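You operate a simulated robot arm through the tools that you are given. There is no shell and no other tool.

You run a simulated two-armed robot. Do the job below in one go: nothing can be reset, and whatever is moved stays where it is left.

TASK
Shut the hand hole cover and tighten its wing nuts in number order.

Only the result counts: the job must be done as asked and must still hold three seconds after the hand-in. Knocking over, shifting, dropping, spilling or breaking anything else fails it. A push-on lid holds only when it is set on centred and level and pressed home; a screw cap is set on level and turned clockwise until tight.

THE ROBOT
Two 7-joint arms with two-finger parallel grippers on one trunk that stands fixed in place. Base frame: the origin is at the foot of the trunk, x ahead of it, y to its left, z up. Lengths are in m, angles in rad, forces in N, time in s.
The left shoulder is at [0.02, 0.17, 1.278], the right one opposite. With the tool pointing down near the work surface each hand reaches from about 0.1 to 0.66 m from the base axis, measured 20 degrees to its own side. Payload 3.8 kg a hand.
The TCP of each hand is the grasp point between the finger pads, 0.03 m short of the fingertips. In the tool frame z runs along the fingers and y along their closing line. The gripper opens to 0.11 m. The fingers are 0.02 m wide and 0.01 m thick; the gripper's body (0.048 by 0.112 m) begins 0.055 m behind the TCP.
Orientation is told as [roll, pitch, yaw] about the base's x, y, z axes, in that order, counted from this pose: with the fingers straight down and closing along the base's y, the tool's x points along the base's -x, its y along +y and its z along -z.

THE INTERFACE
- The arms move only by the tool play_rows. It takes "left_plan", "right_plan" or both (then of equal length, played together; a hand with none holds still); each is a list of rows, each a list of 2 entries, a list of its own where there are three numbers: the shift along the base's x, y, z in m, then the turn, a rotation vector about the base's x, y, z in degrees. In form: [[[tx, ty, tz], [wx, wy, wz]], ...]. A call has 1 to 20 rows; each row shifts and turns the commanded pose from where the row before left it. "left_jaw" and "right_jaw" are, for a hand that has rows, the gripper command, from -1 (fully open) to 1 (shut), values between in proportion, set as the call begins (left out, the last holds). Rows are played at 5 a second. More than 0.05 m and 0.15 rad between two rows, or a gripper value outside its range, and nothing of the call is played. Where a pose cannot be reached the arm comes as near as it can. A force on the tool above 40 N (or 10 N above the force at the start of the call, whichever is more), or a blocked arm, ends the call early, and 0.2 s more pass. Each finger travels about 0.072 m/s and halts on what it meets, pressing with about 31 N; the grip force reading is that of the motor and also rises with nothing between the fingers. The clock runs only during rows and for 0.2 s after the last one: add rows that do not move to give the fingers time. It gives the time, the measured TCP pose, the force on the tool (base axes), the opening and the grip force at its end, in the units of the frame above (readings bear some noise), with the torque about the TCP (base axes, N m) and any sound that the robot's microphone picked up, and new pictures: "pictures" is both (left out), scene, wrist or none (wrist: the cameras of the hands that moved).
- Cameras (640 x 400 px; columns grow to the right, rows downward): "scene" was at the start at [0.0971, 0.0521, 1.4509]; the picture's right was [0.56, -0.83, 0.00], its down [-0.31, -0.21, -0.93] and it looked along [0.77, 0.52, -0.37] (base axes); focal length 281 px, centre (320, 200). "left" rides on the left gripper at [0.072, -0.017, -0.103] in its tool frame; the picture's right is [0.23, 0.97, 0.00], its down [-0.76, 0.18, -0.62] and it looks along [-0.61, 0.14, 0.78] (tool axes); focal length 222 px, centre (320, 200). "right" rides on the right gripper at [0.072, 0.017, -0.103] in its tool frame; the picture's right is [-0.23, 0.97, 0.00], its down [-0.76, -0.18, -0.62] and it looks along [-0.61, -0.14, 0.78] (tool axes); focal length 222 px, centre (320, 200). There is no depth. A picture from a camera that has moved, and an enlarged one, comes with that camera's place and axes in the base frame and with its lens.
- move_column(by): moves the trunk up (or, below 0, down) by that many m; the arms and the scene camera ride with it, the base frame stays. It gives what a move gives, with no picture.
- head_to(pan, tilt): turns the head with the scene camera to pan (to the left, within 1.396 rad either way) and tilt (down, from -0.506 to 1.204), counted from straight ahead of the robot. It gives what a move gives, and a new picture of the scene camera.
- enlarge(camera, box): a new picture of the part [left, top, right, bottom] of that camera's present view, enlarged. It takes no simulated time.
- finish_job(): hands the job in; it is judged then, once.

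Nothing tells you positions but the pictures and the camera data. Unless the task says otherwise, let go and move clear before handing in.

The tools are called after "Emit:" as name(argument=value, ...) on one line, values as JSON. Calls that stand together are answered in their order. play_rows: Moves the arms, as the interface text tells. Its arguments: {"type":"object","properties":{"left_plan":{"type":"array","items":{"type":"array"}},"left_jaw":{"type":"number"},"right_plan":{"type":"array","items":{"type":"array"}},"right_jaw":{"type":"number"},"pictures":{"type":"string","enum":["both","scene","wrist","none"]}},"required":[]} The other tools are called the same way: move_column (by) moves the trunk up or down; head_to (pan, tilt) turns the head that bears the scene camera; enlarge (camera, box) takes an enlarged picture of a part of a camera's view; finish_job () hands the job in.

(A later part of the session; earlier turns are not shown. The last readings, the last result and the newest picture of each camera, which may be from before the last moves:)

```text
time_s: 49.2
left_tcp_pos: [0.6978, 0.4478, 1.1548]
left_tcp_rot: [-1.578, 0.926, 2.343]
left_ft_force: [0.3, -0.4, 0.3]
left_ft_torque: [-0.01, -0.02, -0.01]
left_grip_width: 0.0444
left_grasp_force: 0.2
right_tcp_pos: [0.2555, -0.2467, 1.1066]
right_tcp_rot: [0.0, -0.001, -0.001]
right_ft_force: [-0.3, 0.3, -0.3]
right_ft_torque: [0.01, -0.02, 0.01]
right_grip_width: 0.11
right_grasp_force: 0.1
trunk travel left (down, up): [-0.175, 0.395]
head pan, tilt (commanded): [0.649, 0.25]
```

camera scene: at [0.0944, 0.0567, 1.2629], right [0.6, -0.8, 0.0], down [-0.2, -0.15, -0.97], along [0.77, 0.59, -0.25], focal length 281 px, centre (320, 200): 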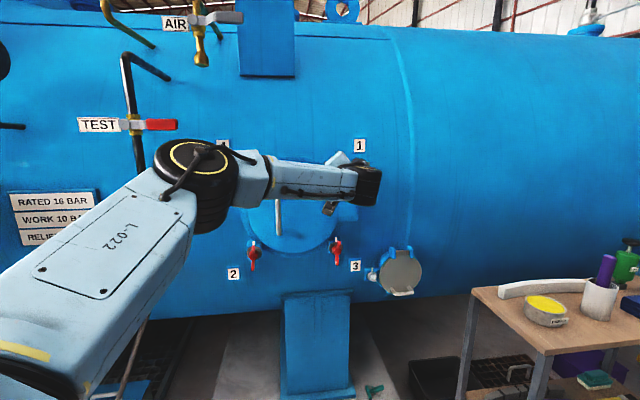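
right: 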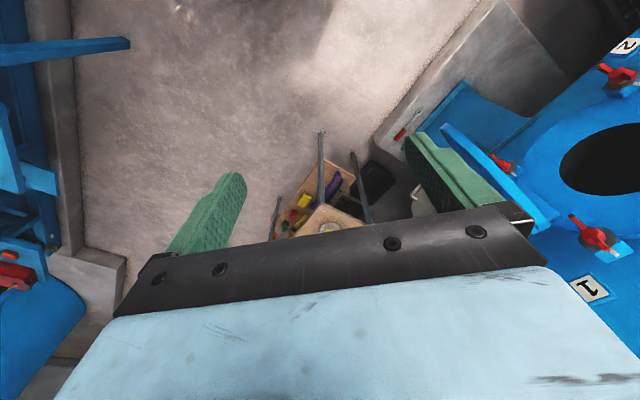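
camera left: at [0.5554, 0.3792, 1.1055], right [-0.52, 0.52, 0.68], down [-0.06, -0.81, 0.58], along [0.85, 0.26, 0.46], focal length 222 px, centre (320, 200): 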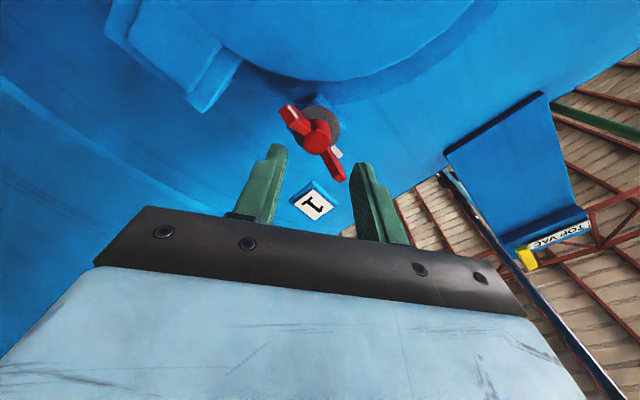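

To avoid the wrist limit while engaged, I back the fingers off slightly, withdraw 4.5 cm, and roll back 180° for a second stroke on nut 1.

Emit:
play_rows(left_plan=[[[0, 0, 0], [-5.66, -5.66, 0]], [[-0.0106, -0.0106, 0], [0, 0, 0]], [[-0.0106, -0.0106, 0], [0, 0, 0]], [[-0.0106, -0.0106, 0], [0, 0, 0]], [[0, 0, 0], [-5.8, -5.8, 0]], [[0, 0, 0], [-5.8, -5.8, 0]], [[0, 0, 0], [-5.8, -5.8, 0]], [[0, 0, 0], [-5.8, -5.8, 0]], [[0, 0, 0], [-5.8, -5.8, 0]], [[0, 0, 0], [-5.8, -5.8, 0]], [[0, 0, 0], [-5.8, -5.8, 0]], [[0, 0, 0], [-5.8, -5.8, 0]], [[0, 0, 0], [-5.8, -5.8, 0]], [[0, 0, 0], [-5.8, -5.8, 0]], [[0, 0, 0], [-5.8, -5.8, 0]], [[0, 0, 0], [-5.8, -5.8, 0]], [[0, 0, 0], [-5.8, -5.8, 0]], [[0, 0, 0], [-5.8, -5.8, 0]]], pictures="wrist")

```text
time_s: 53.0
left_tcp_pos: [0.6667, 0.4159, 1.157]
left_tcp_rot: [1.574, 0.068, -0.778]
left_ft_force: [0.7, 0.0, -0.5]
left_ft_torque: [-0.02, 0.03, -0.01]
left_grip_width: 0.044
left_grasp_force: 0.0
right_tcp_pos: [0.2551, -0.2471, 1.1075]
right_tcp_rot: [0.0, 0.001, 0.0]
right_ft_force: [-0.7, -0.2, 0.1]
right_ft_torque: [0.01, 0.03, -0.01]
right_grip_width: 0.11
right_grasp_force: 0.1
trunk travel left (down, up): [-0.175, 0.395]
head pan, tilt (commanded): [0.649, 0.25]
camera left: at [0.5407, 0.3947, 1.145], right [-0.12, 0.11, 0.99], down [0.11, -0.99, 0.12], along [0.99, 0.12, 0.1], focal length 222 px, centre (320, 200)
```

left: 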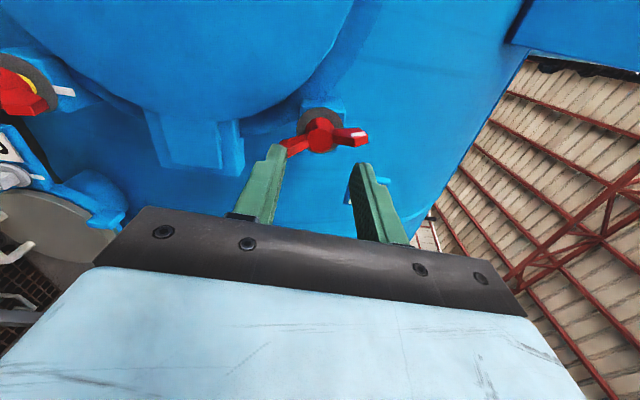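

Emit:
play_rows(left_plan=[[[0, 0, 0], [-5.66, -5.66, 0]], [[0, 0, 0], [-5.66, -5.66, 0]], [[0, 0, 0], [-5.66, -5.66, 0]], [[0, 0, 0], [-5.66, -5.66, 0]], [[0, 0, 0], [-5.66, -5.66, 0]], [[0, 0, 0], [-5.66, -5.66, 0]], [[0, 0, 0], [-5.66, -5.66, 0]], [[0, 0, 0], [-5.66, -5.66, 0]], [[0, 0, 0], [0, 0, 0]]], pictures="none")

Emit:
enlarge(camera="left", box=[220, 60, 460, 230])

Emit:
enlarge(camera="scene", box=[280, 130, 400, 250])

```text
time_s: 55.0
left_tcp_pos: [0.6654, 0.4169, 1.1558]
left_tcp_rot: [1.561, -1.047, -0.771]
left_ft_force: [0.2, -0.1, -0.6]
left_ft_torque: [0.03, -0.01, 0.02]
left_grip_width: 0.0439
left_grasp_force: 0.0
right_tcp_pos: [0.2552, -0.2467, 1.1074]
right_tcp_rot: [-0.002, 0.0, -0.001]
right_ft_force: [0.1, -0.3, -0.3]
right_ft_torque: [0.0, 0.0, -0.01]
right_grip_width: 0.1098
right_grasp_force: 0.1
trunk travel left (down, up): [-0.175, 0.395]
head pan, tilt (commanded): [0.649, 0.25]
```

```text
2.35 times, centred on (340, 145) of left
camera zoom: at [0.5768, 0.3576, 1.0862], right [-0.68, 0.68, 0.29], down [-0.28, -0.6, 0.75], along [0.68, 0.43, 0.59], focal length 523 px, centre (273, 329)
```

zoom: 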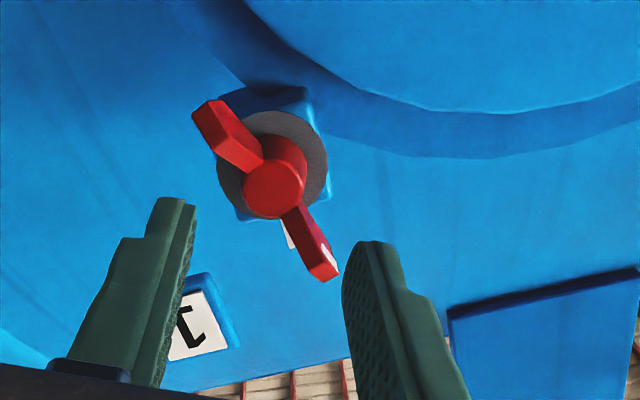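

```text
3.33 times, centred on (340, 190) of scene
camera zoom: at [0.0944, 0.0568, 1.2629], right [0.6, -0.8, 0.0], down [-0.2, -0.15, -0.97], along [0.77, 0.59, -0.25], focal length 937 px, centre (253, 233)
```

zoom: 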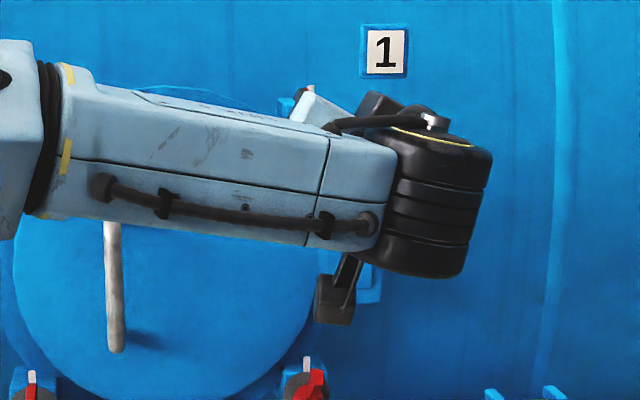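

The marked wing is now toward upper left, about 30–40° before the lug mark. I re-insert the fingers and continue clockwise.

Emit:
play_rows(left_plan=[[[0.0106, 0.0106, 0], [0, 0, 0]], [[0.0106, 0.0106, 0], [0, 0, 0]], [[0.0053, 0.0053, 0], [0, 0, 0]], [[0.0053, 0.0053, 0], [0, 0, 0]], [[0, 0, 0], [3.54, 3.54, 0]], [[0, 0, 0], [3.54, 3.54, 0]], [[0, 0, 0], [3.54, 3.54, 0]]], pictures="none")

Emit:
enlarge(camera="left", box=[220, 60, 460, 230])

```text
time_s: 56.6
left_tcp_pos: [0.6983, 0.4476, 1.1567]
left_tcp_rot: [1.564, -0.783, -0.775]
left_ft_force: [0.3, -0.3, 0.7]
left_ft_torque: [0.01, -0.01, -0.01]
left_grip_width: 0.0439
left_grasp_force: 0.3
right_tcp_pos: [0.2555, -0.2464, 1.107]
right_tcp_rot: [0.0, -0.001, 0.001]
right_ft_force: [0.2, 0.2, 1.0]
right_ft_torque: [-0.02, 0.0, 0.0]
right_grip_width: 0.11
right_grasp_force: 0.2
trunk travel left (down, up): [-0.175, 0.395]
head pan, tilt (commanded): [0.649, 0.25]
```

```text
2.35 times, centred on (340, 145) of left
camera zoom: at [0.5966, 0.402, 1.0941], right [-0.6, 0.6, 0.53], down [-0.14, -0.73, 0.67], along [0.79, 0.33, 0.53], focal length 523 px, centre (273, 329)
```

zoom: 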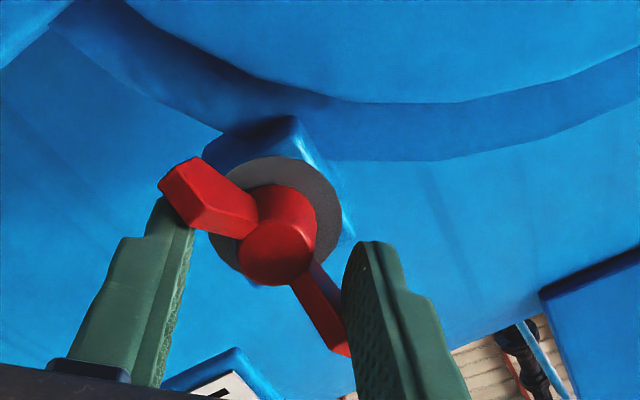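

Contact again. I go on clockwise, watching for torque.

Emit:
play_rows(left_plan=[[[0, 0, 0], [3.54, 3.54, 0]], [[0, 0, 0], [3.54, 3.54, 0]], [[0, 0, 0], [3.54, 3.54, 0]], [[0, 0, 0], [3.54, 3.54, 0]]], pictures="none")

Emit:
enlarge(camera="left", box=[220, 60, 460, 230])

```text
time_s: 57.6
left_tcp_pos: [0.6979, 0.4483, 1.1561]
left_tcp_rot: [1.568, -0.435, -0.778]
left_ft_force: [-1.5, 0.5, -0.1]
left_ft_torque: [-1.26, -0.21, -0.31]
left_grip_width: 0.055
left_grasp_force: 10.8
right_tcp_pos: [0.2557, -0.2477, 1.1069]
right_tcp_rot: [-0.001, -0.001, 0.0]
right_ft_force: [0.2, -0.5, 0.0]
right_ft_torque: [0.05, 0.02, -0.04]
right_grip_width: 0.1099
right_grasp_force: 0.1
trunk travel left (down, up): [-0.175, 0.395]
head pan, tilt (commanded): [0.649, 0.25]
```

```text
2.35 times, centred on (340, 145) of left
camera zoom: at [0.5831, 0.4154, 1.1117], right [-0.44, 0.43, 0.79], down [0.0, -0.88, 0.48], along [0.9, 0.21, 0.38], focal length 523 px, centre (273, 329)
```

zoom: 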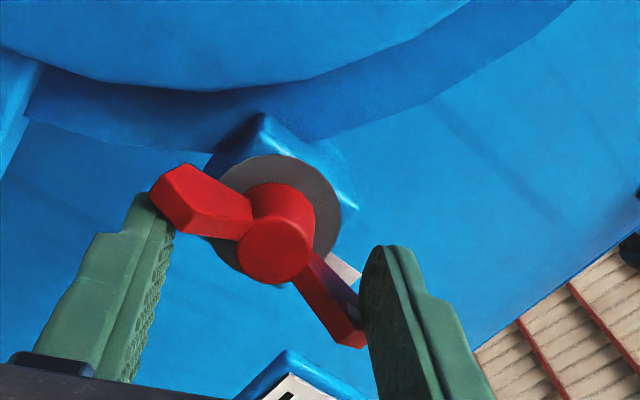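

The torque has risen to over 1 N·m and the wing is back to vertical with its mark up — about half a turn: nut 1 is coming tight. I add a few more degrees to confirm it is at its stop.

Emit:
play_rows(left_plan=[[[0, 0, 0], [1.77, 1.77, 0]], [[0, 0, 0], [1.77, 1.77, 0]], [[0, 0, 0], [0, 0, 0]]], pictures="none")

Emit:
enlarge(camera="left", box=[220, 60, 460, 230])

```text
time_s: 58.4
left_tcp_pos: [0.6989, 0.4486, 1.1577]
left_tcp_rot: [1.571, -0.352, -0.778]
left_ft_force: [5.4, 0.7, 4.0]
left_ft_torque: [-2.43, -1.48, -0.43]
left_grip_width: 0.055
left_grasp_force: 11.2
right_tcp_pos: [0.256, -0.2467, 1.1066]
right_tcp_rot: [-0.001, -0.001, -0.001]
right_ft_force: [-0.3, 0.1, -0.2]
right_ft_torque: [0.02, -0.02, 0.01]
right_grip_width: 0.1098
right_grasp_force: 0.1
trunk travel left (down, up): [-0.175, 0.395]
head pan, tilt (commanded): [0.649, 0.25]
```

```text
2.35 times, centred on (340, 145) of left
camera zoom: at [0.5805, 0.4181, 1.1166], right [-0.39, 0.39, 0.84], down [0.03, -0.9, 0.43], along [0.92, 0.19, 0.34], focal length 523 px, centre (273, 329)
```

zoom: 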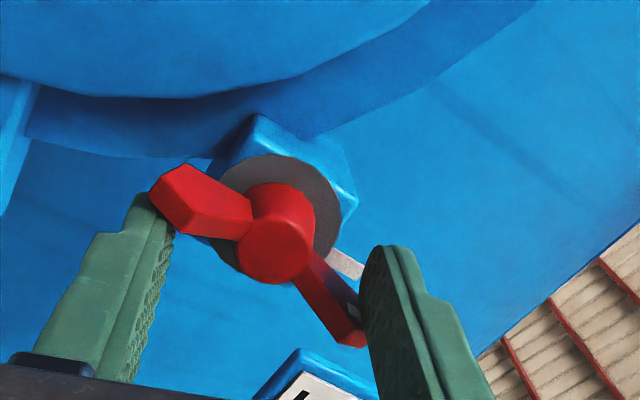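

Nut 1 now resists with about 2.8 N·m while creeping with the hand — it is tight. I unload by rolling back 16°, then withdraw and look.

Emit:
play_rows(left_plan=[[[0, 0, 0], [-3.8, -3.8, 0]], [[0, 0, 0], [-3.8, -3.8, 0]], [[0, 0, 0], [-3.8, -3.8, 0]], [[0, 0, 0], [0, 0, 0]]], pictures="none")

Emit:
enlarge(camera="left", box=[220, 60, 460, 230])

```text
time_s: 59.4
left_tcp_pos: [0.6984, 0.4481, 1.1559]
left_tcp_rot: [1.566, -0.63, -0.774]
left_ft_force: [-1.0, -0.2, -0.3]
left_ft_torque: [-0.01, -0.01, -0.03]
left_grip_width: 0.044
left_grasp_force: 0.0
right_tcp_pos: [0.2548, -0.2473, 1.1075]
right_tcp_rot: [0.0, 0.001, -0.003]
right_ft_force: [-0.3, 0.5, 0.3]
right_ft_torque: [0.01, 0.03, -0.04]
right_grip_width: 0.1097
right_grasp_force: 0.1
trunk travel left (down, up): [-0.175, 0.395]
head pan, tilt (commanded): [0.649, 0.25]
```

```text
2.35 times, centred on (340, 145) of left
camera zoom: at [0.5895, 0.4083, 1.1004], right [-0.54, 0.53, 0.65], down [-0.07, -0.8, 0.59], along [0.84, 0.27, 0.47], focal length 523 px, centre (273, 329)
```

zoom: 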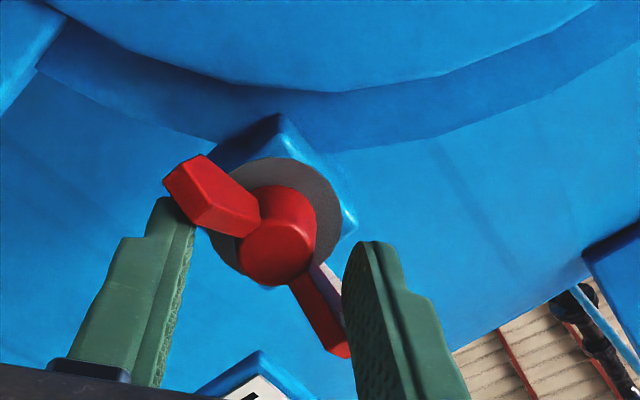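

The load is gone and the nut holds. I roll back a little more and withdraw to view it.

Emit:
play_rows(left_plan=[[[0, 0, 0], [-4.24, -4.24, 0]], [[-0.0106, -0.0106, 0], [0, 0, 0]], [[-0.0106, -0.0106, 0], [0, 0, 0]], [[-0.0106, -0.0106, 0], [0, 0, 0]], [[0, 0, 0], [0, 0, 0]]], pictures="none")

Emit:
enlarge(camera="left", box=[220, 60, 460, 230])

```text
time_s: 60.6
left_tcp_pos: [0.6663, 0.4168, 1.1557]
left_tcp_rot: [1.567, -0.735, -0.776]
left_ft_force: [0.5, -0.3, 0.1]
left_ft_torque: [-0.03, -0.02, 0.01]
left_grip_width: 0.0438
left_grasp_force: 0.3
right_tcp_pos: [0.2562, -0.2482, 1.1074]
right_tcp_rot: [0.0, 0.0, 0.0]
right_ft_force: [-0.1, 0.8, 0.9]
right_ft_torque: [0.03, 0.02, 0.02]
right_grip_width: 0.1099
right_grasp_force: 0.1
trunk travel left (down, up): [-0.175, 0.395]
head pan, tilt (commanded): [0.649, 0.25]
```

```text
2.35 times, centred on (340, 145) of left
camera zoom: at [0.562, 0.3724, 1.0961], right [-0.58, 0.58, 0.57], down [-0.12, -0.76, 0.64], along [0.8, 0.31, 0.51], focal length 523 px, centre (273, 329)
```

zoom: 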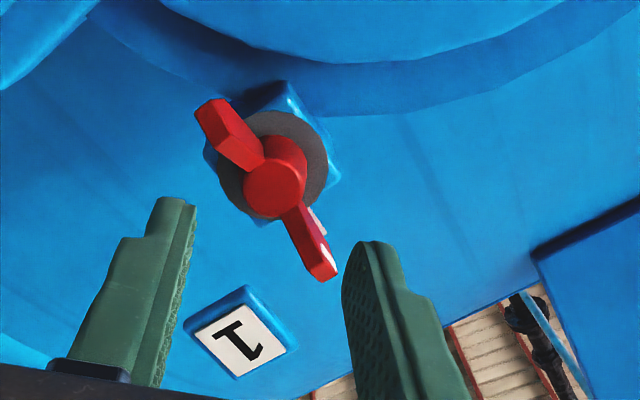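

Nut 1 has made its half turn, with its white-marked wing now up against the lug mark, and it is tight. Next is nut 2 (bottom left) near (0.547, 0.630, 0.927); I retreat and move in front of it at a safe stand-off from the handle.

Emit:
play_rows(left_plan=[[[-0.0212, -0.0212, 0], [0, 0, 0]], [[-0.0212, -0.0212, 0], [0, 0, 0]], [[-0.0185, 0.023, -0.028], [0, 0, 0]], [[-0.0185, 0.023, -0.028], [0, 0, 0]], [[-0.0185, 0.023, -0.028], [0, 0, 0]], [[-0.0185, 0.023, -0.028], [0, 0, 0]], [[0, 0, 0], [0, 0, 0]]], pictures="both")

Emit:
enlarge(camera="scene", box=[230, 140, 390, 290])

```text
time_s: 62.2
left_tcp_pos: [0.5507, 0.4673, 1.0426]
left_tcp_rot: [1.565, -0.732, -0.776]
left_ft_force: [-1.0, -0.3, 0.7]
left_ft_torque: [0.0, 0.05, -0.01]
left_grip_width: 0.044
left_grasp_force: 0.1
right_tcp_pos: [0.2558, -0.248, 1.1072]
right_tcp_rot: [0.0, 0.001, 0.0]
right_ft_force: [0.3, -0.1, -0.7]
right_ft_torque: [0.01, -0.03, 0.0]
right_grip_width: 0.1098
right_grasp_force: 0.1
trunk travel left (down, up): [-0.175, 0.395]
head pan, tilt (commanded): [0.649, 0.25]
camera scene: at [0.0944, 0.0566, 1.263], right [0.6, -0.8, 0.0], down [-0.2, -0.15, -0.97], along [0.77, 0.59, -0.25], focal length 281 px, centre (320, 200)
camera left: at [0.446, 0.4224, 0.9839], right [-0.58, 0.58, 0.57], down [-0.12, -0.76, 0.64], along [0.8, 0.31, 0.51], focal length 222 px, centre (320, 200)
```

scene: 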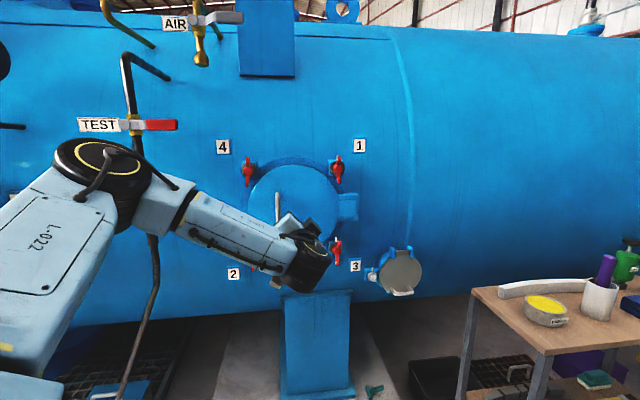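
left: 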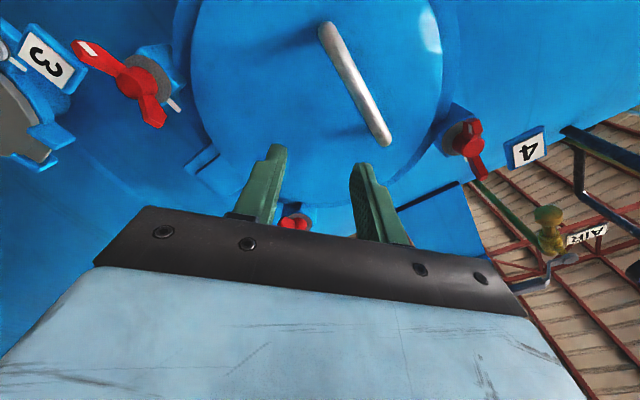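

```text
2.67 times, centred on (310, 215) of scene
camera zoom: at [0.0944, 0.0566, 1.263], right [0.6, -0.8, 0.0], down [-0.2, -0.15, -0.97], along [0.77, 0.59, -0.25], focal length 750 px, centre (347, 160)
```

zoom: 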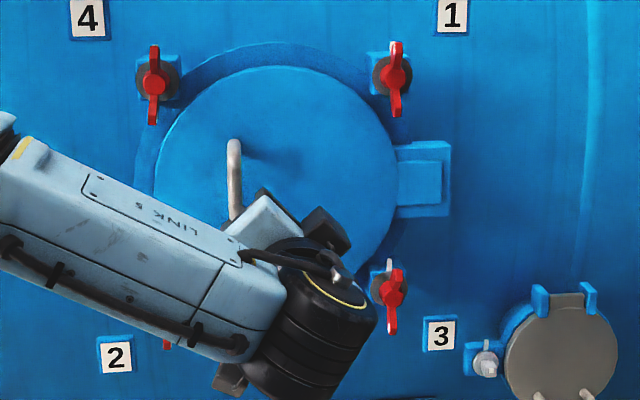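

Emit:
enlarge(camera="scene", box=[320, 145, 370, 190])

Emit:
play_rows(left_plan=[[[-0.0185, 0.023, -0.028], [0, 0, 0]], [[-0.0185, 0.023, -0.028], [0, 0, 0]], [[-0.0185, 0.023, -0.028], [0, 0, 0]], [[-0.0185, 0.023, -0.028], [0, 0, 0]], [[0, 0, 0], [0, 0, 0]]], pictures="both")

Emit:
enlarge(camera="left", box=[220, 60, 460, 230])

```text
8.89 times, centred on (345, 168) of scene
camera zoom: at [0.0944, 0.0566, 1.263], right [0.6, -0.8, 0.0], down [-0.2, -0.15, -0.97], along [0.77, 0.59, -0.25], focal length 2499 px, centre (98, 489)
```

zoom: 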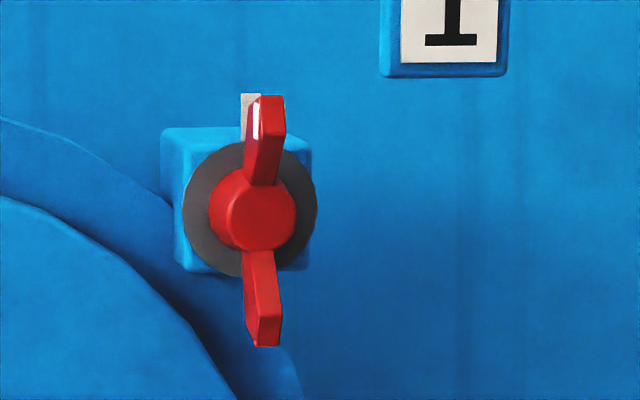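

```text
time_s: 63.4
left_tcp_pos: [0.4757, 0.5594, 0.9332]
left_tcp_rot: [1.567, -0.735, -0.777]
left_ft_force: [-0.2, 0.7, -0.2]
left_ft_torque: [0.03, 0.02, 0.07]
left_grip_width: 0.0439
left_grasp_force: 0.1
right_tcp_pos: [0.2564, -0.2468, 1.1076]
right_tcp_rot: [0.0, 0.001, 0.0]
right_ft_force: [-0.2, -0.6, -0.4]
right_ft_torque: [-0.02, 0.0, 0.0]
right_grip_width: 0.1097
right_grasp_force: 0.1
trunk travel left (down, up): [-0.175, 0.395]
head pan, tilt (commanded): [0.649, 0.25]
camera scene: at [0.0944, 0.0567, 1.263], right [0.6, -0.8, 0.0], down [-0.2, -0.15, -0.97], along [0.77, 0.59, -0.25], focal length 281 px, centre (320, 200)
camera left: at [0.3723, 0.515, 0.8732], right [-0.58, 0.58, 0.57], down [-0.12, -0.76, 0.64], along [0.8, 0.31, 0.51], focal length 222 px, centre (320, 200)
```

scene: 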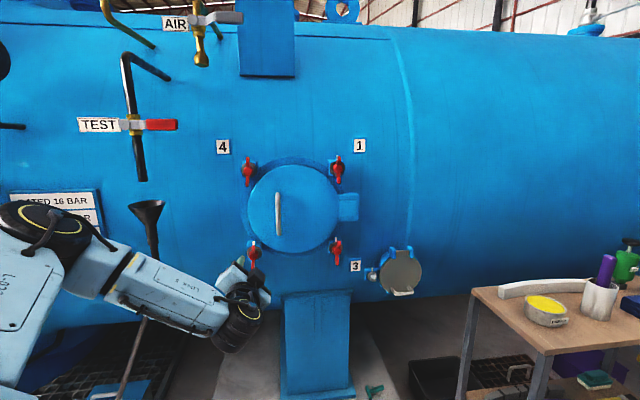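
left: 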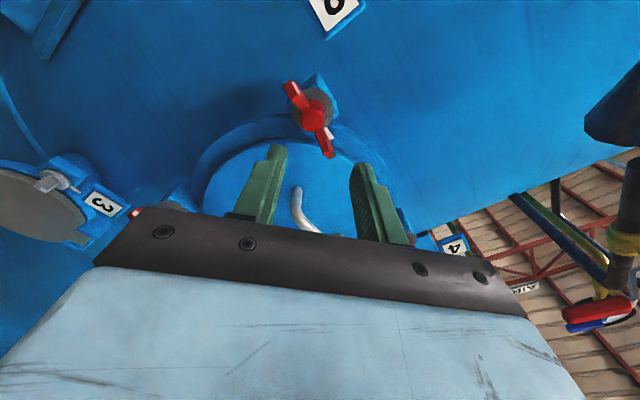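

```text
2.35 times, centred on (340, 145) of left
camera zoom: at [0.3723, 0.515, 0.8732], right [-0.58, 0.58, 0.57], down [-0.12, -0.76, 0.64], along [0.8, 0.31, 0.51], focal length 523 px, centre (273, 329)
```

zoom: 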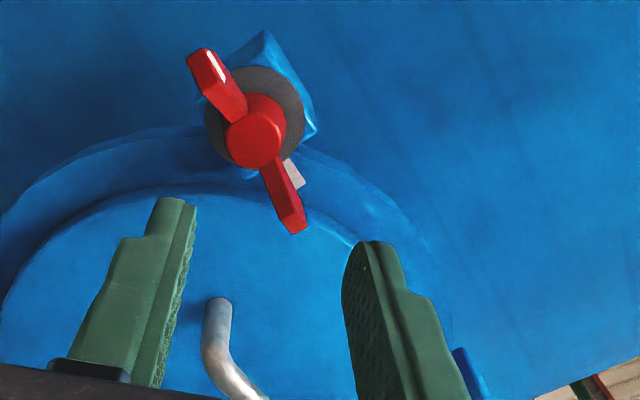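

Nut 1's marked wing now points straight up at the lug mark. The hand is in front of nut 2; I correct the sideways offset and advance 4 cm for a second sighting.

Emit:
play_rows(left_plan=[[[0.004, -0.004, -0.0063], [0, 0, 0]], [[0.0141, 0.0141, 0], [0, 0, 0]], [[0.0141, 0.0141, 0], [0, 0, 0]], [[0, 0, 0], [0, 0, 0]]], pictures="none")

Emit:
enlarge(camera="left", box=[220, 60, 460, 230])

```text
time_s: 64.4
left_tcp_pos: [0.5081, 0.5833, 0.9267]
left_tcp_rot: [1.567, -0.735, -0.777]
left_ft_force: [-0.4, 0.2, 0.2]
left_ft_torque: [0.01, 0.02, -0.01]
left_grip_width: 0.0438
left_grasp_force: 0.1
right_tcp_pos: [0.2559, -0.2477, 1.1073]
right_tcp_rot: [0.0, 0.0, -0.002]
right_ft_force: [-0.7, 1.3, 0.4]
right_ft_torque: [0.0, 0.0, 0.01]
right_grip_width: 0.1102
right_grasp_force: 0.1
trunk travel left (down, up): [-0.175, 0.395]
head pan, tilt (commanded): [0.649, 0.25]
```

```text
2.35 times, centred on (340, 145) of left
camera zoom: at [0.4044, 0.5388, 0.867], right [-0.58, 0.58, 0.57], down [-0.12, -0.76, 0.64], along [0.8, 0.31, 0.51], focal length 523 px, centre (273, 329)
```

zoom: 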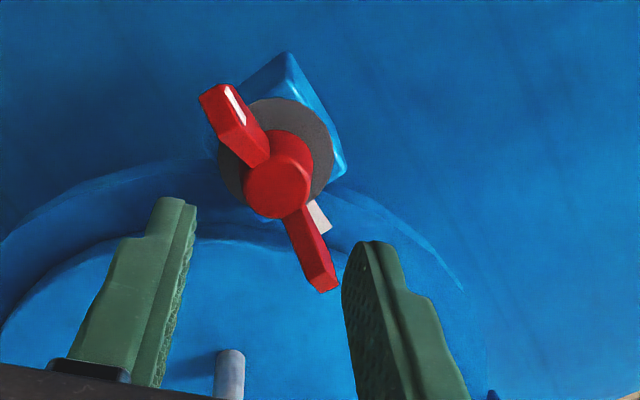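

Triangulated: hub 5 mm off along the tool's x. I correct that and then insert the fingers over nut 2's hub.

Emit:
play_rows(left_plan=[[[-0.0022, 0.0022, -0.0042], [0, 0, 0]], [[0.0106, 0.0106, 0], [0, 0, 0]], [[0, 0, 0], [0, 0, 0]]], pictures="none")

Emit:
enlarge(camera="left", box=[220, 60, 460, 230])

```text
time_s: 65.2
left_tcp_pos: [0.5158, 0.5952, 0.9219]
left_tcp_rot: [1.566, -0.735, -0.776]
left_ft_force: [0.0, 0.5, 0.4]
left_ft_torque: [0.02, 0.02, 0.03]
left_grip_width: 0.0441
left_grasp_force: 0.2
right_tcp_pos: [0.2557, -0.2487, 1.1069]
right_tcp_rot: [-0.001, 0.0, -0.002]
right_ft_force: [0.7, 0.8, 0.0]
right_ft_torque: [-0.02, 0.01, -0.02]
right_grip_width: 0.1102
right_grasp_force: 0.1
trunk travel left (down, up): [-0.175, 0.395]
head pan, tilt (commanded): [0.649, 0.25]
```

```text
2.35 times, centred on (340, 145) of left
camera zoom: at [0.4118, 0.5517, 0.862], right [-0.58, 0.58, 0.57], down [-0.12, -0.76, 0.64], along [0.8, 0.31, 0.51], focal length 523 px, centre (273, 329)
```

zoom: 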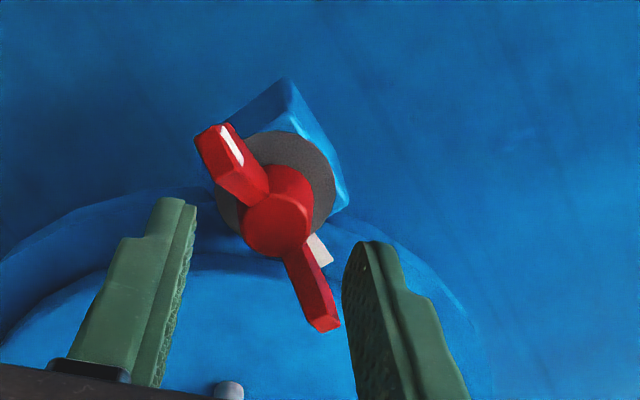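

Centred on nut 2. I advance the remaining 2.2 cm.

Emit:
play_rows(left_plan=[[[0.0077, 0.0077, 0], [0, 0, 0]], [[0.0077, 0.0077, 0], [0, 0, 0]], [[0, 0, 0], [0, 0, 0]]], pictures="none")

Emit:
enlarge(camera="left", box=[220, 60, 460, 230])

```text
time_s: 66.0
left_tcp_pos: [0.5334, 0.6096, 0.9218]
left_tcp_rot: [1.566, -0.736, -0.776]
left_ft_force: [-0.2, 0.3, -0.8]
left_ft_torque: [-0.01, 0.0, -0.01]
left_grip_width: 0.0439
left_grasp_force: 0.1
right_tcp_pos: [0.2543, -0.2477, 1.1079]
right_tcp_rot: [0.0, 0.002, 0.001]
right_ft_force: [-0.4, 0.6, -0.6]
right_ft_torque: [-0.02, -0.01, 0.01]
right_grip_width: 0.1101
right_grasp_force: 0.1
trunk travel left (down, up): [-0.175, 0.395]
head pan, tilt (commanded): [0.649, 0.25]
```

```text
2.35 times, centred on (340, 145) of left
camera zoom: at [0.4284, 0.5661, 0.8618], right [-0.58, 0.58, 0.57], down [-0.12, -0.76, 0.64], along [0.8, 0.31, 0.51], focal length 523 px, centre (273, 329)
```

zoom: 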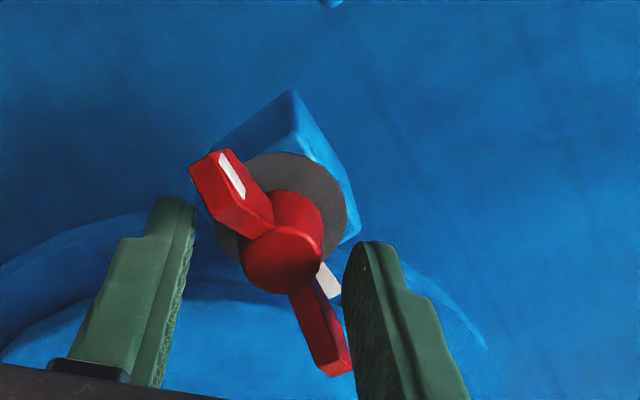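

Engaged on nut 2 (tips about 1 cm past the hub face). I start rolling clockwise.

Emit:
play_rows(left_plan=[[[-0.001, 0.001, 0.0015], [3.54, 3.54, 0]], [[0, 0, 0], [4.24, 4.24, 0]], [[0, 0, 0], [4.24, 4.24, 0]], [[0, 0, 0], [4.24, 4.24, 0]], [[0, 0, 0], [4.24, 4.24, 0]], [[0, 0, 0], [4.24, 4.24, 0]]], pictures="none")

Emit:
enlarge(camera="left", box=[220, 60, 460, 230])

```text
time_s: 67.4
left_tcp_pos: [0.5316, 0.6106, 0.923]
left_tcp_rot: [1.57, -0.123, -0.776]
left_ft_force: [-0.2, -0.6, -0.2]
left_ft_torque: [0.0, 0.02, 0.02]
left_grip_width: 0.0442
left_grasp_force: 0.1
right_tcp_pos: [0.255, -0.2479, 1.1066]
right_tcp_rot: [-0.001, 0.0, -0.002]
right_ft_force: [-0.5, 1.0, -0.6]
right_ft_torque: [-0.01, 0.0, 0.0]
right_grip_width: 0.1098
right_grasp_force: 0.1
trunk travel left (down, up): [-0.175, 0.395]
head pan, tilt (commanded): [0.649, 0.25]
```

```text
2.35 times, centred on (340, 145) of left
camera zoom: at [0.4077, 0.586, 0.8978], right [-0.24, 0.24, 0.94], down [0.09, -0.96, 0.27], along [0.97, 0.15, 0.21], focal length 523 px, centre (273, 329)
```

zoom: 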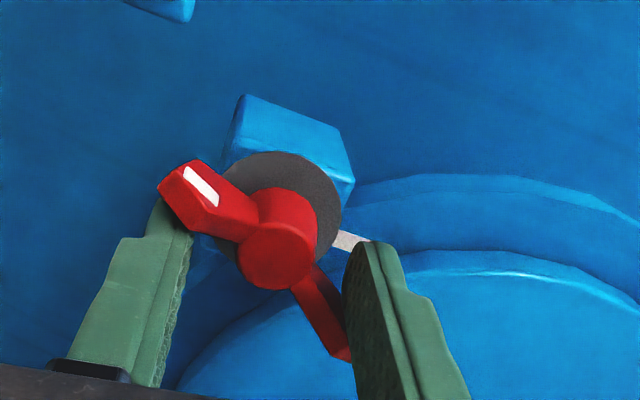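

Nut 2 is turning. I continue clockwise.

Emit:
play_rows(left_plan=[[[0, 0, 0], [4.24, 4.24, 0]], [[0, 0, 0], [4.24, 4.24, 0]], [[0, 0, 0], [4.24, 4.24, 0]], [[0, 0, 0], [4.24, 4.24, 0]], [[0, 0, 0], [4.24, 4.24, 0]]], pictures="none")

Emit:
play_rows(left_plan=[[[0, 0, 0], [4.24, 4.24, 0]], [[0, 0, 0], [4.24, 4.24, 0]], [[0, 0, 0], [4.24, 4.24, 0]], [[0, 0, 0], [4.24, 4.24, 0]], [[0, 0, 0], [4.24, 4.24, 0]]], pictures="none")

Emit:
enlarge(camera="left", box=[220, 60, 460, 230])

```text
time_s: 68.6
left_tcp_pos: [0.5316, 0.6116, 0.9229]
left_tcp_rot: [1.573, 0.4, -0.779]
left_ft_force: [0.2, -0.5, -0.2]
left_ft_torque: [0.0, -0.01, 0.02]
left_grip_width: 0.0441
left_grasp_force: 0.1
right_tcp_pos: [0.2543, -0.2477, 1.1065]
right_tcp_rot: [0.0, 0.0, -0.003]
right_ft_force: [-0.2, 0.2, 0.5]
right_ft_torque: [0.0, -0.04, 0.0]
right_grip_width: 0.1101
right_grasp_force: 0.0
trunk travel left (down, up): [-0.175, 0.395]
head pan, tilt (commanded): [0.649, 0.25]
```

```text
time_s: 69.8
left_tcp_pos: [0.5319, 0.6127, 0.9226]
left_tcp_rot: [1.581, 0.925, -0.774]
left_ft_force: [0.5, 0.6, -0.8]
left_ft_torque: [-0.04, 0.01, 0.01]
left_grip_width: 0.0442
left_grasp_force: 0.1
right_tcp_pos: [0.2554, -0.2477, 1.1069]
right_tcp_rot: [-0.001, 0.001, -0.001]
right_ft_force: [0.5, -0.3, -0.6]
right_ft_torque: [0.01, -0.01, -0.01]
right_grip_width: 0.1101
right_grasp_force: 0.1
trunk travel left (down, up): [-0.175, 0.395]
head pan, tilt (commanded): [0.649, 0.25]
```

```text
2.35 times, centred on (340, 145) of left
camera zoom: at [0.4168, 0.5782, 0.9711], right [0.45, -0.46, 0.77], down [-0.01, -0.86, -0.51], along [0.89, 0.22, -0.39], focal length 523 px, centre (273, 329)
```

zoom: 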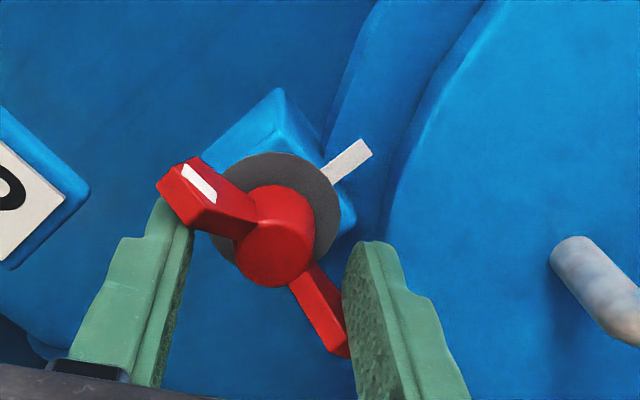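

Emit:
play_rows(left_plan=[[[0, 0, 0], [4.24, 4.24, 0]], [[0, 0, 0], [4.24, 4.24, 0]], [[0, 0, 0], [4.24, 4.24, 0]], [[0, 0, 0], [4.24, 4.24, 0]]], pictures="none")

```text
time_s: 70.8
left_tcp_pos: [0.5311, 0.6117, 0.9229]
left_tcp_rot: [1.605, 1.345, -0.752]
left_ft_force: [0.3, 0.5, 1.5]
left_ft_torque: [0.0, -0.01, 0.03]
left_grip_width: 0.0444
left_grasp_force: 0.1
right_tcp_pos: [0.2555, -0.2477, 1.1068]
right_tcp_rot: [0.0, -0.001, 0.0]
right_ft_force: [0.5, 0.5, -0.4]
right_ft_torque: [0.03, 0.0, -0.02]
right_grip_width: 0.11
right_grasp_force: 0.1
trunk travel left (down, up): [-0.175, 0.395]
head pan, tilt (commanded): [0.649, 0.25]
```

I retreat and roll back 182° for the second stroke on nut 2.

Emit:
play_rows(left_plan=[[[0, 0, 0], [-5.66, -5.66, 0]], [[-0.0106, -0.0106, 0], [0, 0, 0]], [[-0.0106, -0.0106, 0], [0, 0, 0]], [[-0.0106, -0.0106, 0], [0, 0, 0]], [[0, 0, 0], [-5.85, -5.85, 0]], [[0, 0, 0], [-5.85, -5.85, 0]], [[0, 0, 0], [-5.85, -5.85, 0]], [[0, 0, 0], [-5.85, -5.85, 0]], [[0, 0, 0], [-5.85, -5.85, 0]], [[0, 0, 0], [-5.85, -5.85, 0]], [[0, 0, 0], [-5.85, -5.85, 0]], [[0, 0, 0], [-5.85, -5.85, 0]], [[0, 0, 0], [-5.85, -5.85, 0]], [[0, 0, 0], [-5.85, -5.85, 0]], [[0, 0, 0], [-5.85, -5.85, 0]], [[0, 0, 0], [-5.85, -5.85, 0]], [[0, 0, 0], [-5.85, -5.85, 0]], [[0, 0, 0], [-5.85, -5.85, 0]]], pictures="none")

Emit:
play_rows(left_plan=[[[0, 0, 0], [-5.85, -5.85, 0]], [[0, 0, 0], [-5.85, -5.85, 0]], [[0, 0, 0], [-5.85, -5.85, 0]], [[0, 0, 0], [-5.85, -5.85, 0]], [[0, 0, 0], [0, 0, 0]]], pictures="both")

```text
time_s: 74.6
left_tcp_pos: [0.4991, 0.5794, 0.9243]
left_tcp_rot: [1.564, -0.822, -0.775]
left_ft_force: [0.4, 0.5, 0.3]
left_ft_torque: [0.0, -0.02, 0.0]
left_grip_width: 0.0442
left_grasp_force: 0.1
right_tcp_pos: [0.2559, -0.248, 1.1079]
right_tcp_rot: [0.001, 0.001, -0.002]
right_ft_force: [-0.3, 0.8, 0.0]
right_ft_torque: [-0.03, 0.0, -0.01]
right_grip_width: 0.1101
right_grasp_force: 0.1
trunk travel left (down, up): [-0.175, 0.395]
head pan, tilt (commanded): [0.649, 0.25]
```

```text
time_s: 75.8
left_tcp_pos: [0.4991, 0.5803, 0.923]
left_tcp_rot: [1.53, -1.398, -0.743]
left_ft_force: [0.3, 0.6, -0.1]
left_ft_torque: [0.01, -0.02, -0.02]
left_grip_width: 0.0441
left_grasp_force: 0.1
right_tcp_pos: [0.2549, -0.2481, 1.1068]
right_tcp_rot: [0.0, 0.0, -0.002]
right_ft_force: [-0.4, -0.1, -0.3]
right_ft_torque: [0.01, 0.02, -0.02]
right_grip_width: 0.1101
right_grasp_force: 0.0
trunk travel left (down, up): [-0.175, 0.395]
head pan, tilt (commanded): [0.649, 0.25]
camera scene: at [0.0944, 0.0568, 1.2629], right [0.6, -0.8, 0.0], down [-0.2, -0.15, -0.97], along [0.77, 0.59, -0.25], focal length 281 px, centre (320, 200)
camera left: at [0.428, 0.503, 0.8502], right [-0.71, 0.7, -0.06], down [-0.47, -0.41, 0.79], along [0.53, 0.58, 0.62], focal length 222 px, centre (320, 200)
```

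scene: 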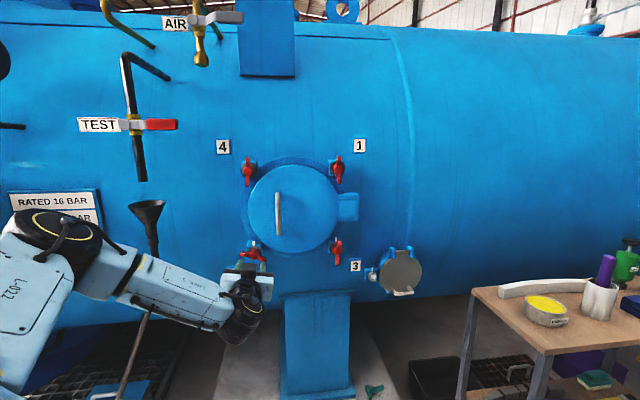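
left: 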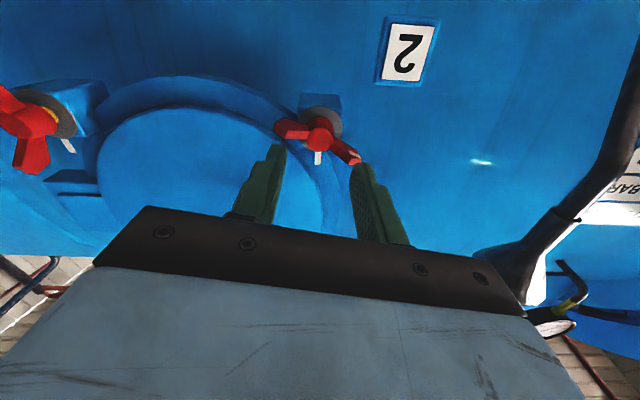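

Emit:
play_rows(left_plan=[[[0, 0, 0], [-5.85, -5.85, 0]], [[0, 0, 0], [-5.85, -5.85, 0]], [[0, 0, 0], [-5.85, -5.85, 0]], [[0, 0, 0], [-5.85, -5.85, 0]], [[0, 0, 0], [0, 0, 0]]], pictures="none")

Emit:
enlarge(camera="left", box=[220, 60, 460, 230])

```text
time_s: 77.0
left_tcp_pos: [0.4986, 0.5786, 0.9209]
left_tcp_rot: [-1.555, -1.166, 2.334]
left_ft_force: [0.1, -0.5, 0.3]
left_ft_torque: [-0.01, -0.03, 0.0]
left_grip_width: 0.044
left_grasp_force: 0.1
right_tcp_pos: [0.2557, -0.247, 1.1066]
right_tcp_rot: [0.001, 0.0, -0.002]
right_ft_force: [0.1, 0.2, 0.1]
right_ft_torque: [0.01, 0.02, 0.01]
right_grip_width: 0.1099
right_grasp_force: 0.3
trunk travel left (down, up): [-0.175, 0.395]
head pan, tilt (commanded): [0.649, 0.25]
```

```text
2.35 times, centred on (340, 145) of left
camera zoom: at [0.4557, 0.4745, 0.8648], right [-0.57, 0.57, -0.59], down [-0.77, -0.11, 0.63], along [0.3, 0.82, 0.5], focal length 523 px, centre (273, 329)
```

zoom: 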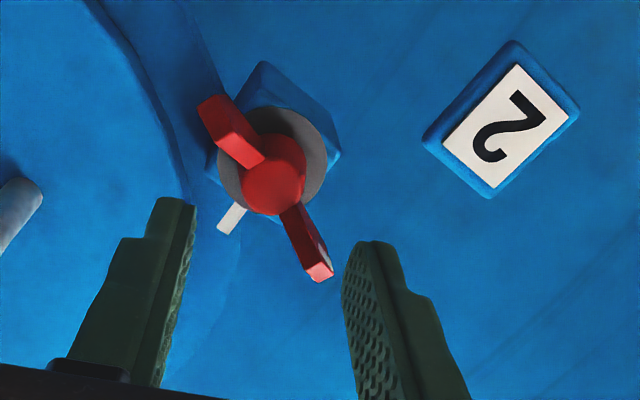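

Aligned. I re-insert and continue the clockwise turn of nut 2.

Emit:
play_rows(left_plan=[[[0.0106, 0.0106, 0], [0, 0, 0]], [[0.0106, 0.0106, 0], [0, 0, 0]], [[0.0057, 0.0057, 0], [0, 0, 0]], [[0.0057, 0.0057, 0], [0, 0, 0]], [[0, 0, 0], [3.54, 3.54, 0]], [[0, 0, 0], [3.54, 3.54, 0]], [[0, 0, 0], [3.54, 3.54, 0]], [[0, 0, 0], [3.54, 3.54, 0]], [[0, 0, 0], [3.54, 3.54, 0]]], pictures="none")

Emit:
enlarge(camera="left", box=[220, 60, 460, 230])

```text
time_s: 79.0
left_tcp_pos: [0.5328, 0.6124, 0.9233]
left_tcp_rot: [1.37, -1.535, -0.583]
left_ft_force: [0.8, -0.4, 0.0]
left_ft_torque: [0.01, -0.04, -0.03]
left_grip_width: 0.0441
left_grasp_force: 0.4
right_tcp_pos: [0.2549, -0.2477, 1.1071]
right_tcp_rot: [-0.001, -0.001, -0.001]
right_ft_force: [0.2, -0.5, 0.1]
right_ft_torque: [0.0, -0.03, -0.03]
right_grip_width: 0.11
right_grasp_force: 0.2
trunk travel left (down, up): [-0.175, 0.395]
head pan, tilt (commanded): [0.649, 0.25]
```

```text
2.35 times, centred on (340, 145) of left
camera zoom: at [0.4682, 0.5281, 0.8515], right [-0.7, 0.69, -0.19], down [-0.54, -0.33, 0.77], along [0.47, 0.64, 0.61], focal length 523 px, centre (273, 329)
```

zoom: 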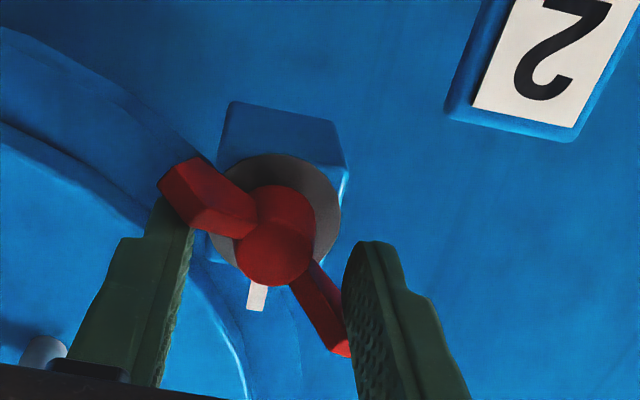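

Emit:
play_rows(left_plan=[[[0, 0, 0], [4.24, 4.24, 0]], [[0, 0, 0], [4.24, 4.24, 0]], [[0, 0, 0], [4.24, 4.24, 0]], [[0, 0, 0], [4.24, 4.24, 0]], [[0, 0, 0], [4.24, 4.24, 0]], [[0, 0, 0], [4.24, 4.24, 0]]], pictures="none")

Emit:
enlarge(camera="left", box=[220, 60, 460, 230])

```text
time_s: 80.4
left_tcp_pos: [0.533, 0.6115, 0.9239]
left_tcp_rot: [1.562, -0.907, -0.773]
left_ft_force: [0.7, -1.0, -0.6]
left_ft_torque: [0.0, -0.01, -0.04]
left_grip_width: 0.0444
left_grasp_force: 0.3
right_tcp_pos: [0.2556, -0.2472, 1.1069]
right_tcp_rot: [0.001, 0.001, 0.0]
right_ft_force: [0.3, -0.1, 0.5]
right_ft_torque: [-0.01, 0.02, 0.0]
right_grip_width: 0.1102
right_grasp_force: 0.1
trunk travel left (down, up): [-0.175, 0.395]
head pan, tilt (commanded): [0.649, 0.25]
```

```text
2.35 times, centred on (340, 145) of left
camera zoom: at [0.4359, 0.5599, 0.8566], right [-0.64, 0.64, 0.42], down [-0.2, -0.67, 0.71], along [0.74, 0.37, 0.56], focal length 523 px, centre (273, 329)
```

zoom: 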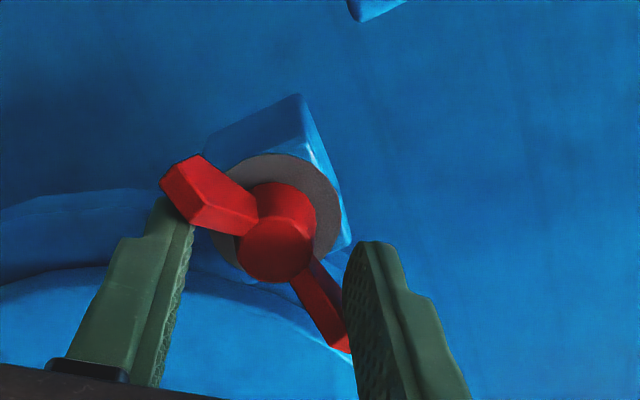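

Close to the end of the half turn. I go on in smaller steps.

Emit:
play_rows(left_plan=[[[0, 0, 0], [3.54, 3.54, 0]], [[0, 0, 0], [3.54, 3.54, 0]], [[0, 0, 0], [3.54, 3.54, 0]]], pictures="none")

Emit:
play_rows(left_plan=[[[0, 0, 0], [2.83, 2.83, 0]], [[0, 0, 0], [2.83, 2.83, 0]]], pictures="none")

Emit:
enlarge(camera="left", box=[220, 60, 460, 230])

```text
time_s: 81.2
left_tcp_pos: [0.5318, 0.6123, 0.9225]
left_tcp_rot: [1.564, -0.647, -0.777]
left_ft_force: [0.3, -0.2, 0.2]
left_ft_torque: [0.01, 0.02, -0.05]
left_grip_width: 0.0444
left_grasp_force: 0.4
right_tcp_pos: [0.2555, -0.247, 1.1071]
right_tcp_rot: [0.0, 0.0, 0.0]
right_ft_force: [0.4, 0.5, -0.2]
right_ft_torque: [0.0, -0.03, -0.03]
right_grip_width: 0.1098
right_grasp_force: 0.1
trunk travel left (down, up): [-0.175, 0.395]
head pan, tilt (commanded): [0.649, 0.25]
```

```text
time_s: 81.8
left_tcp_pos: [0.5328, 0.6127, 0.9248]
left_tcp_rot: [1.567, -0.511, -0.779]
left_ft_force: [-1.2, -1.8, 0.3]
left_ft_torque: [-0.68, -0.76, -0.38]
left_grip_width: 0.0467
left_grasp_force: 3.2
right_tcp_pos: [0.2557, -0.2478, 1.1076]
right_tcp_rot: [0.0, -0.001, 0.0]
right_ft_force: [-0.4, -0.2, 0.2]
right_ft_torque: [0.0, 0.03, 0.01]
right_grip_width: 0.1102
right_grasp_force: 0.1
trunk travel left (down, up): [-0.175, 0.395]
head pan, tilt (commanded): [0.649, 0.25]
```

```text
2.35 times, centred on (340, 145) of left
camera zoom: at [0.4194, 0.5768, 0.8745], right [-0.48, 0.47, 0.74], down [-0.03, -0.85, 0.53], along [0.88, 0.23, 0.42], focal length 523 px, centre (273, 329)
```

zoom: 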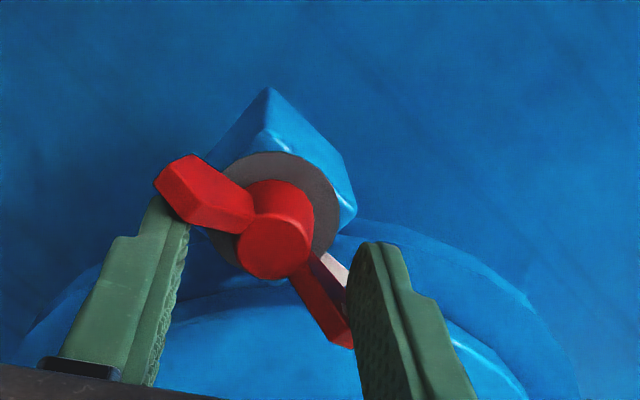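

Nut 2 begins to resist (1 N·m). I add a little more to bring it to the same tightness as nut 1.

Emit:
play_rows(left_plan=[[[0, 0, 0], [2.83, 2.83, 0]], [[0, 0, 0], [0, 0, 0]]], pictures="none")

Emit:
play_rows(left_plan=[[[0, 0, 0], [2.83, 2.83, 0]], [[0, 0, 0], [0, 0, 0]]], pictures="none")

```text
time_s: 82.4
left_tcp_pos: [0.5321, 0.6122, 0.9241]
left_tcp_rot: [1.569, -0.439, -0.779]
left_ft_force: [0.5, -0.8, 1.7]
left_ft_torque: [-1.33, -0.79, -0.42]
left_grip_width: 0.0516
left_grasp_force: 7.2
right_tcp_pos: [0.2554, -0.2455, 1.1069]
right_tcp_rot: [-0.001, -0.001, -0.001]
right_ft_force: [0.9, -0.2, -0.2]
right_ft_torque: [0.01, 0.03, -0.04]
right_grip_width: 0.1099
right_grasp_force: 0.1
trunk travel left (down, up): [-0.175, 0.395]
head pan, tilt (commanded): [0.649, 0.25]
```

```text
time_s: 83.0
left_tcp_pos: [0.5326, 0.6119, 0.9242]
left_tcp_rot: [1.571, -0.375, -0.778]
left_ft_force: [4.3, 1.1, 4.9]
left_ft_torque: [-2.6, -1.4, -0.33]
left_grip_width: 0.0519
left_grasp_force: 7.7
right_tcp_pos: [0.2549, -0.2475, 1.1065]
right_tcp_rot: [0.0, 0.0, -0.001]
right_ft_force: [0.5, -0.4, 0.1]
right_ft_torque: [0.03, -0.04, 0.0]
right_grip_width: 0.1099
right_grasp_force: 0.1
trunk travel left (down, up): [-0.175, 0.395]
head pan, tilt (commanded): [0.649, 0.25]
```

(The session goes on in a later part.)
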